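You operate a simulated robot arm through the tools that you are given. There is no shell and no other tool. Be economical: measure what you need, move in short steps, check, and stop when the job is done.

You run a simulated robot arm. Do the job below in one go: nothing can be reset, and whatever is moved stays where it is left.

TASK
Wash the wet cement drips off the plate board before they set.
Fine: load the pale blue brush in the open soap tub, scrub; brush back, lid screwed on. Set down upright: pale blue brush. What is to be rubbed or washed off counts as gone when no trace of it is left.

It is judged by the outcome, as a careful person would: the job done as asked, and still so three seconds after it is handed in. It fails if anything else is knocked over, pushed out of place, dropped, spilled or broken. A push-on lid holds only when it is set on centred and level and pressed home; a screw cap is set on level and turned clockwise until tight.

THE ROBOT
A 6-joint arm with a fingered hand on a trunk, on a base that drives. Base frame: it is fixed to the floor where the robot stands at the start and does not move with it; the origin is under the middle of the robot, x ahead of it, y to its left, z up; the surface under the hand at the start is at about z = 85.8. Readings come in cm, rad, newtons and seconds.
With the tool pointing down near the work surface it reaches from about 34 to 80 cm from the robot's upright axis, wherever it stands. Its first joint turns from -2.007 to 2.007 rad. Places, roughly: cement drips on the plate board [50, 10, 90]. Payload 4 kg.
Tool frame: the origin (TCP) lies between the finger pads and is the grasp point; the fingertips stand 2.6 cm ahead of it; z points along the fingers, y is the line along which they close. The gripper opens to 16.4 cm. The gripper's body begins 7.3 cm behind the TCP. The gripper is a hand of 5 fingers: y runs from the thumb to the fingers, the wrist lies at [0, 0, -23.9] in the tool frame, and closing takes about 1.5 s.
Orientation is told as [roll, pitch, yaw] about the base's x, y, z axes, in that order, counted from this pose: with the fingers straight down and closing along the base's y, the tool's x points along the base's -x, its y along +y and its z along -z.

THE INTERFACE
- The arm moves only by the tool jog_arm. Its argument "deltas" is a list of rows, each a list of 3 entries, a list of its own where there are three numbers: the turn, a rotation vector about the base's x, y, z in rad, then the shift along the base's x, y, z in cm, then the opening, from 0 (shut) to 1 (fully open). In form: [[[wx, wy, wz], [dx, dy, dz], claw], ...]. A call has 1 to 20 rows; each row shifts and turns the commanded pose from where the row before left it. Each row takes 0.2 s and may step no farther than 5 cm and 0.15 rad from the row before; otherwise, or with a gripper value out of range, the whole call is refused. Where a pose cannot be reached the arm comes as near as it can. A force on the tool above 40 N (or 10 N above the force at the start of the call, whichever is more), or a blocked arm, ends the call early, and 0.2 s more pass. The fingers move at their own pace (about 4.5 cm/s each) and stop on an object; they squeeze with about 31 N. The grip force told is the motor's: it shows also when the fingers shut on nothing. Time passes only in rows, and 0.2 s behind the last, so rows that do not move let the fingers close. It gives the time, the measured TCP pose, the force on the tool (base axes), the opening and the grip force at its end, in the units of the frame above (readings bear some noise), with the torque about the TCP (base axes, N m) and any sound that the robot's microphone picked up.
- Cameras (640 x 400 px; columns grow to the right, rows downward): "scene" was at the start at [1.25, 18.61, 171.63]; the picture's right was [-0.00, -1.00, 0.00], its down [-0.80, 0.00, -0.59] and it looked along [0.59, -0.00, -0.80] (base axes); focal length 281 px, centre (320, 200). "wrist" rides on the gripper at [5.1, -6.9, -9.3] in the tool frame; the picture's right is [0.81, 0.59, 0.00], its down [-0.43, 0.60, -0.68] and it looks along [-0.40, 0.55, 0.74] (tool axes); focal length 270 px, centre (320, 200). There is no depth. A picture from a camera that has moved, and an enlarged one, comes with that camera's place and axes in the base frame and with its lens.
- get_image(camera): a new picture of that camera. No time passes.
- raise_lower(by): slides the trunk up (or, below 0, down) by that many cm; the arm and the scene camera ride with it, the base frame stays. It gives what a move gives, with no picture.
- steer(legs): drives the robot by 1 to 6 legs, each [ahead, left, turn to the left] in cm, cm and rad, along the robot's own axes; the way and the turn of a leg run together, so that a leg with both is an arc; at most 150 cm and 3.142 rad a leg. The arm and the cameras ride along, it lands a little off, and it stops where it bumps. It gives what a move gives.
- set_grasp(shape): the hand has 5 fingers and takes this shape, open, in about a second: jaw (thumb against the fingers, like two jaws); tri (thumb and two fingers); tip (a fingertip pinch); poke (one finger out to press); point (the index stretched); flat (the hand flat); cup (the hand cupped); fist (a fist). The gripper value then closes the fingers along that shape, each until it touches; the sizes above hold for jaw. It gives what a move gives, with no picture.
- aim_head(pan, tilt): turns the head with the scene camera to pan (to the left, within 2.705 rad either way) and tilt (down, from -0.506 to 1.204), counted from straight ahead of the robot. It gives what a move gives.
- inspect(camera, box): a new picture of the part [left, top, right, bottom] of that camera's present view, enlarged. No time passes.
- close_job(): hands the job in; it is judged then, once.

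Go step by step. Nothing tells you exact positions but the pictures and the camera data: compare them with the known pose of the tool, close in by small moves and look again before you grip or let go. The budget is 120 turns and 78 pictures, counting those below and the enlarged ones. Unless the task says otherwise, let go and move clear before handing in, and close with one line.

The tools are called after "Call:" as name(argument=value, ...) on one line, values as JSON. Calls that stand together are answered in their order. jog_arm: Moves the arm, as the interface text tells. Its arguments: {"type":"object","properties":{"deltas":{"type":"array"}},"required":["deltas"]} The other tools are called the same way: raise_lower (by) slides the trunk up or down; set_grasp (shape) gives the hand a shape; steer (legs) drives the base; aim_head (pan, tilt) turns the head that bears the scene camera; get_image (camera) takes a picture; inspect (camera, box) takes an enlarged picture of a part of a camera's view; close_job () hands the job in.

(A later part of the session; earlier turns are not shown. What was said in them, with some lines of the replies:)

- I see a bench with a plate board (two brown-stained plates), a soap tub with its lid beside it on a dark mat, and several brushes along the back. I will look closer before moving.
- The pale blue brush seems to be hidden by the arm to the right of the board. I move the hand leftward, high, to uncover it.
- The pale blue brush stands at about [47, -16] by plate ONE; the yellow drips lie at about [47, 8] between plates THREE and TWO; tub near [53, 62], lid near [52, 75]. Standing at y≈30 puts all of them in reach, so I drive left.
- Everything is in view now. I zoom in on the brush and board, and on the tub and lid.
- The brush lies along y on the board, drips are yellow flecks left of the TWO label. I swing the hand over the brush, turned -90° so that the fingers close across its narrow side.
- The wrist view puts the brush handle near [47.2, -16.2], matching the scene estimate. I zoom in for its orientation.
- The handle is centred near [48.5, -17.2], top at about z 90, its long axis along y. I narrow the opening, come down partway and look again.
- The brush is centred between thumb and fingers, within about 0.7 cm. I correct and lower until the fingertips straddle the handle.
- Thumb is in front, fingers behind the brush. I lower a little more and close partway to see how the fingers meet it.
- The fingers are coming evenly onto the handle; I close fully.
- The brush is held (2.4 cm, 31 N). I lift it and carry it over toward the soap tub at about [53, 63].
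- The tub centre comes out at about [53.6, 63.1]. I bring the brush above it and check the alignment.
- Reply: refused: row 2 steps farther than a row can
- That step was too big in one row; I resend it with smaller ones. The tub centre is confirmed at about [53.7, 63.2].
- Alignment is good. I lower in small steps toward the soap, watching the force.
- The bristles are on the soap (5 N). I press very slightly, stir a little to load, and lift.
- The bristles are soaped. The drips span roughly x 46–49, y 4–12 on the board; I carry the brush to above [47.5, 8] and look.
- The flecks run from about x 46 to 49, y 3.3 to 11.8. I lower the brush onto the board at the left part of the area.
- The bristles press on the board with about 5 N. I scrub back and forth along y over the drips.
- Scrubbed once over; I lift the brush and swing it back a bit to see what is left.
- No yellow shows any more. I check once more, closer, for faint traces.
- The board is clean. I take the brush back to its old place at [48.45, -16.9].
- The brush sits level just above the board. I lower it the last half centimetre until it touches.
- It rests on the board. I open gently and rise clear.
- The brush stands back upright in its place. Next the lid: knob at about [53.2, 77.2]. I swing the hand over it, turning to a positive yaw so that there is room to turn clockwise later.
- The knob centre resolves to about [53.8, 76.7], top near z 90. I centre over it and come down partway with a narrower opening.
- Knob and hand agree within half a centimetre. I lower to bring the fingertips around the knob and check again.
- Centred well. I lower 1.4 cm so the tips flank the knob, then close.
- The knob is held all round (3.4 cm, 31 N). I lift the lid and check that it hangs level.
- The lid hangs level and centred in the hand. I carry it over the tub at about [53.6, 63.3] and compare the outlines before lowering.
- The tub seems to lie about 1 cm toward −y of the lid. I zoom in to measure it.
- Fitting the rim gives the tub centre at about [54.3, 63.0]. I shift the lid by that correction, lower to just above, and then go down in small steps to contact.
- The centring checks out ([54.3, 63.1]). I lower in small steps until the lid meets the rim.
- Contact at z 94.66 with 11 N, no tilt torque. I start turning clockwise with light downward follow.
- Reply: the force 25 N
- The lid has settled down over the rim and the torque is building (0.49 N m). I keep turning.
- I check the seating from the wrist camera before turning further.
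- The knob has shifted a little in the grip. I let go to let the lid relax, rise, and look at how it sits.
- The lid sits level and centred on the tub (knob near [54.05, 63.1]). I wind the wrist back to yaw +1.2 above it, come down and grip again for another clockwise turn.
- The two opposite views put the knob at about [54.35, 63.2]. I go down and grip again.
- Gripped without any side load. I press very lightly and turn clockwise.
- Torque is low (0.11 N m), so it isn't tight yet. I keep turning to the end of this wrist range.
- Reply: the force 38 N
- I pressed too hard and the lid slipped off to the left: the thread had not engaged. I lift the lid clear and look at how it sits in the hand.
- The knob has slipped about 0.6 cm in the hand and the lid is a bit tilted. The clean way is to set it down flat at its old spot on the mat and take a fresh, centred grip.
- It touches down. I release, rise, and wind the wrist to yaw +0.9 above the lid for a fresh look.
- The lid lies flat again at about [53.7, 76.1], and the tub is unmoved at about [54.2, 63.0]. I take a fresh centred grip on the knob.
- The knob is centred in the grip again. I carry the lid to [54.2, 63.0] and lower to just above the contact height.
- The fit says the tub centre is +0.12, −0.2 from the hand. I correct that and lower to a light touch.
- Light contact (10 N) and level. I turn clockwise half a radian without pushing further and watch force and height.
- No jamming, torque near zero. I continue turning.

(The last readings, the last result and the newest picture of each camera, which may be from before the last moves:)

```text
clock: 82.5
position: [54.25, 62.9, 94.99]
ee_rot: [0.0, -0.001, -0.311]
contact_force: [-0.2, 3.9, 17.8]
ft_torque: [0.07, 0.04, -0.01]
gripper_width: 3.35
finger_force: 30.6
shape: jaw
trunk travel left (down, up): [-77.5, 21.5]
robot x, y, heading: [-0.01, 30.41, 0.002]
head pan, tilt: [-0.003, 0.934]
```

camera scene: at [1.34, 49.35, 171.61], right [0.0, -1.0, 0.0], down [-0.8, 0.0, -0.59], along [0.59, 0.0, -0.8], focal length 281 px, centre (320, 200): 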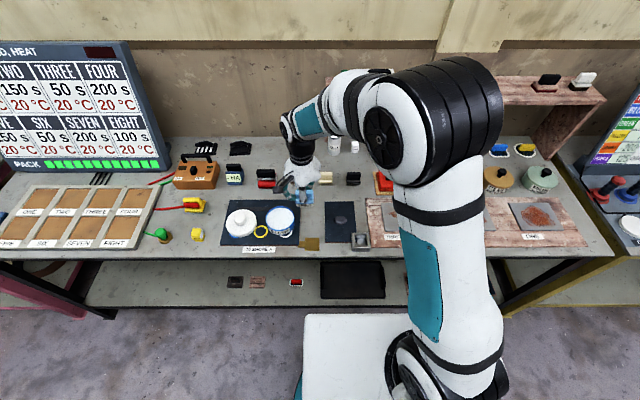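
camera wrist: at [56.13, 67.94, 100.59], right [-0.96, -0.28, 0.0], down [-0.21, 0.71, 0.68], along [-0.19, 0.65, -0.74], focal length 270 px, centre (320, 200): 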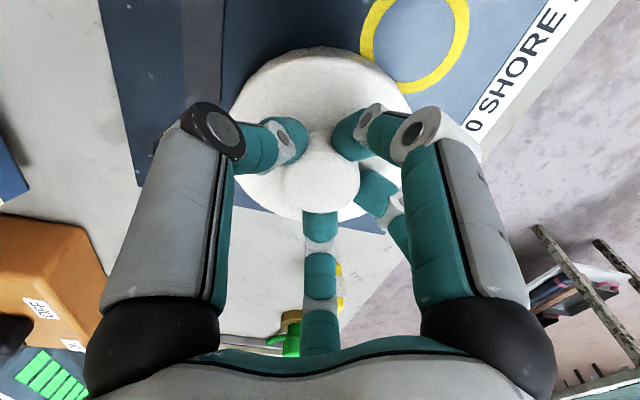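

Still free. I check the seating in a picture before going on.

Call:
inspect(camera="scene", box=[240, 190, 320, 245])

```text
7.27 times, centred on (280, 218) of scene
camera zoom: at [1.15, 49.16, 171.64], right [0.0, -1.0, 0.0], down [-0.8, 0.0, -0.59], along [0.59, 0.0, -0.8], focal length 2042 px, centre (611, 73)
```

zoom: 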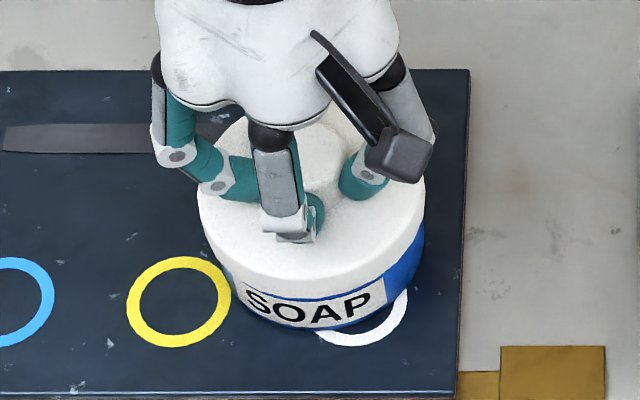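

Now the lid sits truly level, with an even blue strip above the label (last time it was tilted). I keep turning.

Call:
jog_arm(deltas=[[[0, 0, -0.12], [0, 0.05, 0], 0], [[0, 0, -0.12], [0, 0, 0], 0], [[0, 0, -0.12], [0, 0, 0], 0], [[0, 0, -0.12], [0, 0, 0], 0], [[0, 0, -0.12], [0, 0, 0], 0], [[0, 0, -0.12], [0, 0, 0], 0], [[0, 0, -0.12], [0, 0, 0], 0], [[0, 0, -0.12], [0, 0, 0], 0], [[0, 0, 0], [0, 0, 0], 0]])

```text
clock: 84.5
position: [54.19, 62.97, 94.83]
ee_rot: [0.0, -0.001, -1.273]
contact_force: [-1.1, -1.3, 9.8]
ft_torque: [-0.03, 0.03, 0.03]
gripper_width: 3.33
finger_force: 30.7
shape: jaw
trunk travel left (down, up): [-77.5, 21.5]
robot x, y, heading: [-0.23, 30.7, -0.002]
head pan, tilt: [-0.003, 0.934]
```

The upward force has fallen, suggesting that the lid is drawing down. I continue, following very slightly.

Call:
jog_arm(deltas=[[[0, 0, -0.12], [0, 0, -0.01], 0], [[0, 0, -0.12], [0, 0, -0.01], 0], [[0, 0, -0.12], [0, 0, -0.01], 0], [[0, 0, -0.12], [0, 0, -0.01], 0], [[0, 0, -0.12], [0, 0, -0.01], 0], [[0, 0, -0.12], [0, 0, 0], 0], [[0, 0, 0], [0, 0, 0], 0]])

```text
clock: 86.1
position: [54.2, 62.97, 94.72]
ee_rot: [0.001, 0.001, -1.992]
contact_force: [-2.2, -1.5, 7.7]
ft_torque: [0.0, 0.06, 0.0]
gripper_width: 3.35
finger_force: 31.1
shape: jaw
trunk travel left (down, up): [-77.5, 21.5]
robot x, y, heading: [0.14, 30.84, 0.001]
head pan, tilt: [-0.003, 0.934]
```

It is drawing down (z 94.98 → 94.72), so the thread has engaged. More turning.

Call:
jog_arm(deltas=[[[0, 0, -0.12], [0, 0, -0.01], 0], [[0, 0, -0.12], [0, 0, -0.01], 0], [[0, 0, -0.12], [0, 0, -0.01], 0], [[0, 0, -0.12], [0, 0, -0.01], 0], [[0, 0, -0.12], [0, 0, -0.01], 0], [[0, 0, -0.12], [0, 0, -0.01], 0], [[0, 0, 0], [0, 0, 0], 0]])

```text
clock: 87.7
position: [54.38, 63.09, 94.81]
ee_rot: [0.001, 0.001, -2.712]
contact_force: [0.5, 0.5, 4.7]
ft_torque: [0.11, -0.08, 0.26]
gripper_width: 3.31
finger_force: 31.7
shape: jaw
trunk travel left (down, up): [-77.5, 21.5]
robot x, y, heading: [0.2, 30.52, -0.004]
head pan, tilt: [-0.003, 0.934]
```

Torque is rising now (0.26 N m). The wrist still has room, so I go on without pushing down.

Call:
jog_arm(deltas=[[[0, 0, -0.1], [0, 0, 0], 0], [[0, 0, -0.1], [0, 0, 0], 0], [[0, 0, -0.1], [0, 0, 0], 0], [[0, 0, -0.1], [0, 0, 0], 0], [[0, 0, 0], [0, 0, 0], 0]])

```text
clock: 88.9
position: [54.32, 63.06, 94.84]
ee_rot: [0.0, 0.001, -3.112]
contact_force: [-1.5, 1.6, 3.2]
ft_torque: [0.13, -0.08, 0.2]
gripper_width: 3.29
finger_force: 30.9
shape: jaw
trunk travel left (down, up): [-77.5, 21.5]
robot x, y, heading: [0.23, 30.5, 0.003]
head pan, tilt: [-0.003, 0.934]
```

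Torque holds near 0.2 N m; either it is tight and the fingers slip, or it is nearly so. I release, let everything relax, wind back and grip again to test.

Call:
jog_arm(deltas=[[[0, 0, 0], [0, 0, 0], 0.2], [[0, 0, 0], [0, 0, 0], 0.4], [[0, 0, 0], [0, 0, 0], 0.5], [[0, 0, 0], [0, 0, 0], 0.5], [[0, 0, 0], [0, 0, 0], 0.5], [[0, 0, 0], [0, 0, 3], 0.5], [[0, 0, 0], [0, 0, 4], 0.5], [[0, 0, 0], [0, 0, 0], 0.5]])

Call:
inspect(camera="scene", box=[240, 190, 320, 245])

Call:
jog_arm(deltas=[[[0, 0, 0.145], [0, 0, 0], 0.5], [[0, 0, 0.145], [0, 0, 0], 0.5], [[0, 0, 0.145], [0, 0, 0], 0.5], [[0, 0, 0.145], [0, 0, 0], 0.5], [[0, 0, 0.145], [0, 0, 0], 0.5], [[0, 0, 0.145], [0, 0, 0], 0.5], [[0, 0, 0.145], [0, 0, 0], 0.5], [[0, 0, 0.145], [0, 0, 0], 0.5], [[0, 0, 0.145], [0, 0, 0], 0.5], [[0, 0, 0.145], [0, 0, 0], 0.5], [[0, 0, 0.145], [0, 0, 0], 0.5], [[0, 0, 0.145], [0, 0, 0], 0.5], [[0, 0, 0.145], [0, 0, 0], 0.5], [[0, 0, 0.145], [0, 0, 0], 0.5], [[0, 0, 0.145], [0, 0, 0], 0.5], [[0, 0, 0.145], [0, 0, 0], 0.5], [[0, 0, 0.145], [0, 0, 0], 0.5], [[0, 0, 0.145], [0, 0, 0], 0.5], [[0, 0, 0.145], [0, 0, 0], 0.5], [[0, 0, 0.145], [0, 0, 0], 0.5]])

Call:
get_image(camera="wrist")

```text
clock: 90.7
position: [54.14, 62.96, 101.82]
ee_rot: [-0.001, -0.002, -3.111]
contact_force: [0.7, -0.3, 0.0]
ft_torque: [-0.01, 0.01, 0.0]
gripper_width: 8.15
finger_force: 0.0
shape: jaw
trunk travel left (down, up): [-77.5, 21.5]
robot x, y, heading: [0.07, 30.27, -0.005]
head pan, tilt: [-0.003, 0.934]
```

```text
7.27 times, centred on (280, 218) of scene
camera zoom: at [1.36, 49.24, 171.63], right [0.0, -1.0, 0.0], down [-0.8, 0.0, -0.59], along [0.59, 0.0, -0.8], focal length 2042 px, centre (611, 73)
```

zoom: 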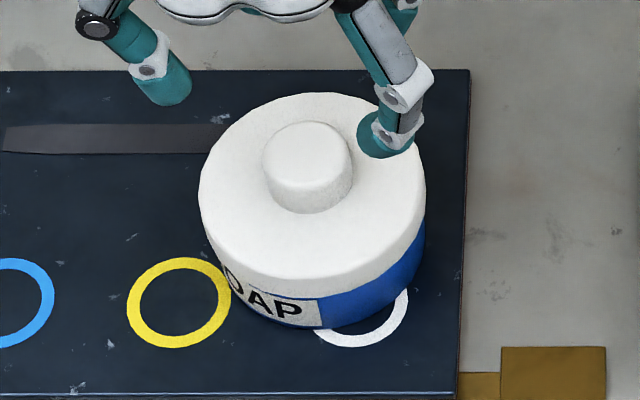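

```text
clock: 94.9
position: [54.43, 62.91, 101.7]
ee_rot: [-0.001, -0.002, -0.207]
contact_force: [0.3, 0.8, 0.2]
ft_torque: [0.01, 0.0, 0.01]
gripper_width: 8.15
finger_force: 0.1
shape: jaw
trunk travel left (down, up): [-77.5, 21.5]
robot x, y, heading: [0.17, 30.77, 0.0]
head pan, tilt: [-0.003, 0.934]
```

```text
4 pictures are left
camera wrist: at [48.03, 57.3, 111.01], right [-0.67, 0.74, 0.0], down [0.55, 0.49, 0.68], along [0.5, 0.45, -0.74], focal length 270 px, centre (320, 200)
```

wrist: 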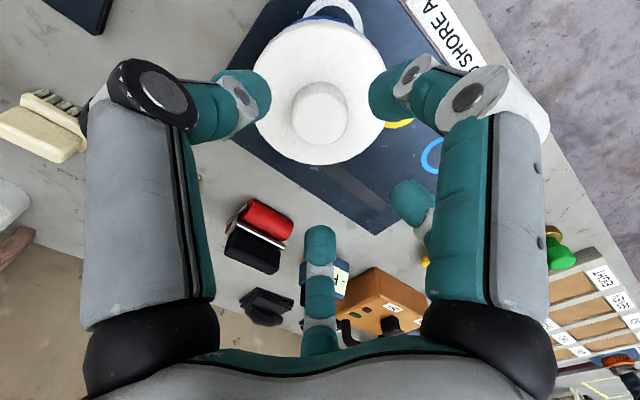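

The label has turned with the lid, so at the end the lid was gripping the tub: it is screwed down, level and centred. I do one more firm check: grip again, press lightly so the tub holds on the mat, and turn a little.

Call:
jog_arm(deltas=[[[0, 0, 0], [-0.1, 0.1, -3], 0.5], [[0, 0, 0], [0, 0, -3], 0.5], [[0, 0, 0], [0, 0, -0.9], 0.45], [[0, 0, 0], [0, 0, 0], 0.3], [[0, 0, 0], [0, 0, 0], 0.2], [[0, 0, 0], [0, 0, 0], 0], [[0, 0, 0], [0, 0, 0], 0], [[0, 0, 0], [0, 0, 0], 0], [[0, 0, 0], [0, 0, 0], 0]])

Call:
jog_arm(deltas=[[[0, 0, 0], [0, 0, -0.15], 0], [[0, 0, -0.05], [0, 0, 0], 0], [[0, 0, -0.05], [0, 0, 0], 0], [[0, 0, -0.05], [0, 0, 0], 0], [[0, 0, 0], [0, 0, 0], 0]])

```text
clock: 96.9
position: [54.38, 63.05, 94.68]
ee_rot: [-0.002, 0.0, -0.209]
contact_force: [-0.5, -0.2, -1.8]
ft_torque: [0.0, 0.03, -0.02]
gripper_width: 3.4
finger_force: 30.8
shape: jaw
trunk travel left (down, up): [-77.5, 21.5]
robot x, y, heading: [0.27, 30.67, -0.007]
head pan, tilt: [-0.003, 0.934]
```

```text
clock: 98.1
position: [54.23, 63.21, 94.72]
ee_rot: [0.001, -0.002, -0.359]
contact_force: [1.4, -1.2, 3.9]
ft_torque: [-0.06, 0.02, 0.18]
gripper_width: 3.39
finger_force: 30.8
shape: jaw
trunk travel left (down, up): [-77.5, 21.5]
robot x, y, heading: [0.41, 30.55, 0.002]
head pan, tilt: [-0.003, 0.934]
```

Torque came up at once, as for a tight lid. One last nip with a little more weight on it.

Call:
jog_arm(deltas=[[[0, 0, 0], [0, 0, -0.15], 0], [[0, 0, -0.06], [0, 0, 0], 0], [[0, 0, -0.06], [0, 0, 0], 0], [[0, 0, -0.06], [0, 0, 0], 0], [[0, 0, 0], [0, 0, 0], 0]])

```text
clock: 99.3
position: [54.22, 63.02, 94.52]
ee_rot: [0.0, -0.001, -0.541]
contact_force: [1.6, -2.9, 11.9]
ft_torque: [-0.11, 0.15, 0.37]
gripper_width: 3.36
finger_force: 31.2
shape: jaw
trunk travel left (down, up): [-77.5, 21.5]
robot x, y, heading: [-0.11, 30.34, 0.001]
head pan, tilt: [-0.003, 0.934]
```

The torque reaches 0.37 N m: tight. I release and rise clear, then take a final look.

Call:
jog_arm(deltas=[[[0, 0, 0], [0, 0, 0.25], 0], [[0, 0, 0], [0, 0, 0], 0.2], [[0, 0, 0], [0, 0, 0], 0.4], [[0, 0, 0], [0, 0, 0], 0.5], [[0, 0, 0], [0, 0, 0], 0.5], [[0, 0, 0], [0, 0, 0], 0.5], [[0, 0, 0], [0, 0, 3], 0.5], [[0, 0, 0], [0, 0, 4], 0.5], [[0, 0, 0], [0, 0, 4], 0.5], [[0, 0, 0], [0, 0, 4], 0.5], [[0, 0, 0], [0, 0, 4], 0.5], [[0, 0, 0], [3, 3, 2], 0.5]])

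Call:
inspect(camera="scene", box=[210, 170, 350, 255])

Call:
inspect(camera="scene", box=[360, 170, 600, 265])

```text
clock: 101.9
position: [57.33, 66.23, 115.79]
ee_rot: [-0.004, 0.0, -0.539]
contact_force: [-0.5, -0.3, -0.3]
ft_torque: [-0.03, 0.01, -0.03]
gripper_width: 8.19
finger_force: 0.1
shape: jaw
trunk travel left (down, up): [-77.5, 21.5]
robot x, y, heading: [0.27, 30.73, -0.0]
head pan, tilt: [-0.003, 0.934]
```

```text
4.57 times, centred on (280, 212) of scene
camera zoom: at [1.57, 49.42, 171.6], right [0.0, -1.0, 0.0], down [-0.81, 0.0, -0.59], along [0.59, 0.0, -0.81], focal length 1284 px, centre (503, 143)
```

zoom: 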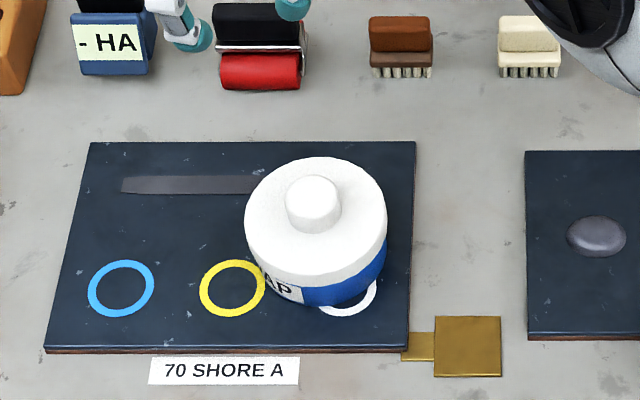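

```text
2.67 times, centred on (480, 218) of scene
camera zoom: at [1.57, 49.42, 171.6], right [0.0, -1.0, 0.0], down [-0.81, 0.0, -0.59], along [0.59, 0.0, -0.81], focal length 749 px, centre (-107, 153)
```

zoom: 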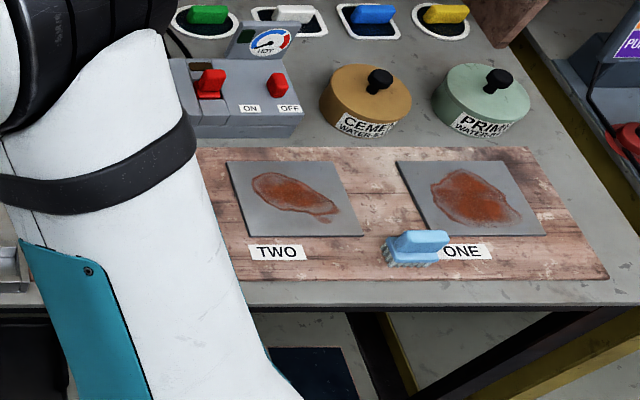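

The lid is on level and tight, the brush stands upright in its place, the drips are gone and the hand is clear. I hand in.

Call:
close_job()

```text
The job is handed in.
```

The cement drips are washed off the plate board with no trace left in the close-up check. The pale blue brush is back upright in its place, and the soap lid is screwed on level and tight. The first try at the lid slipped off the rim, so I re-seated it. The tub turned a little in place on its mat during tightening, so its label now faces further left.
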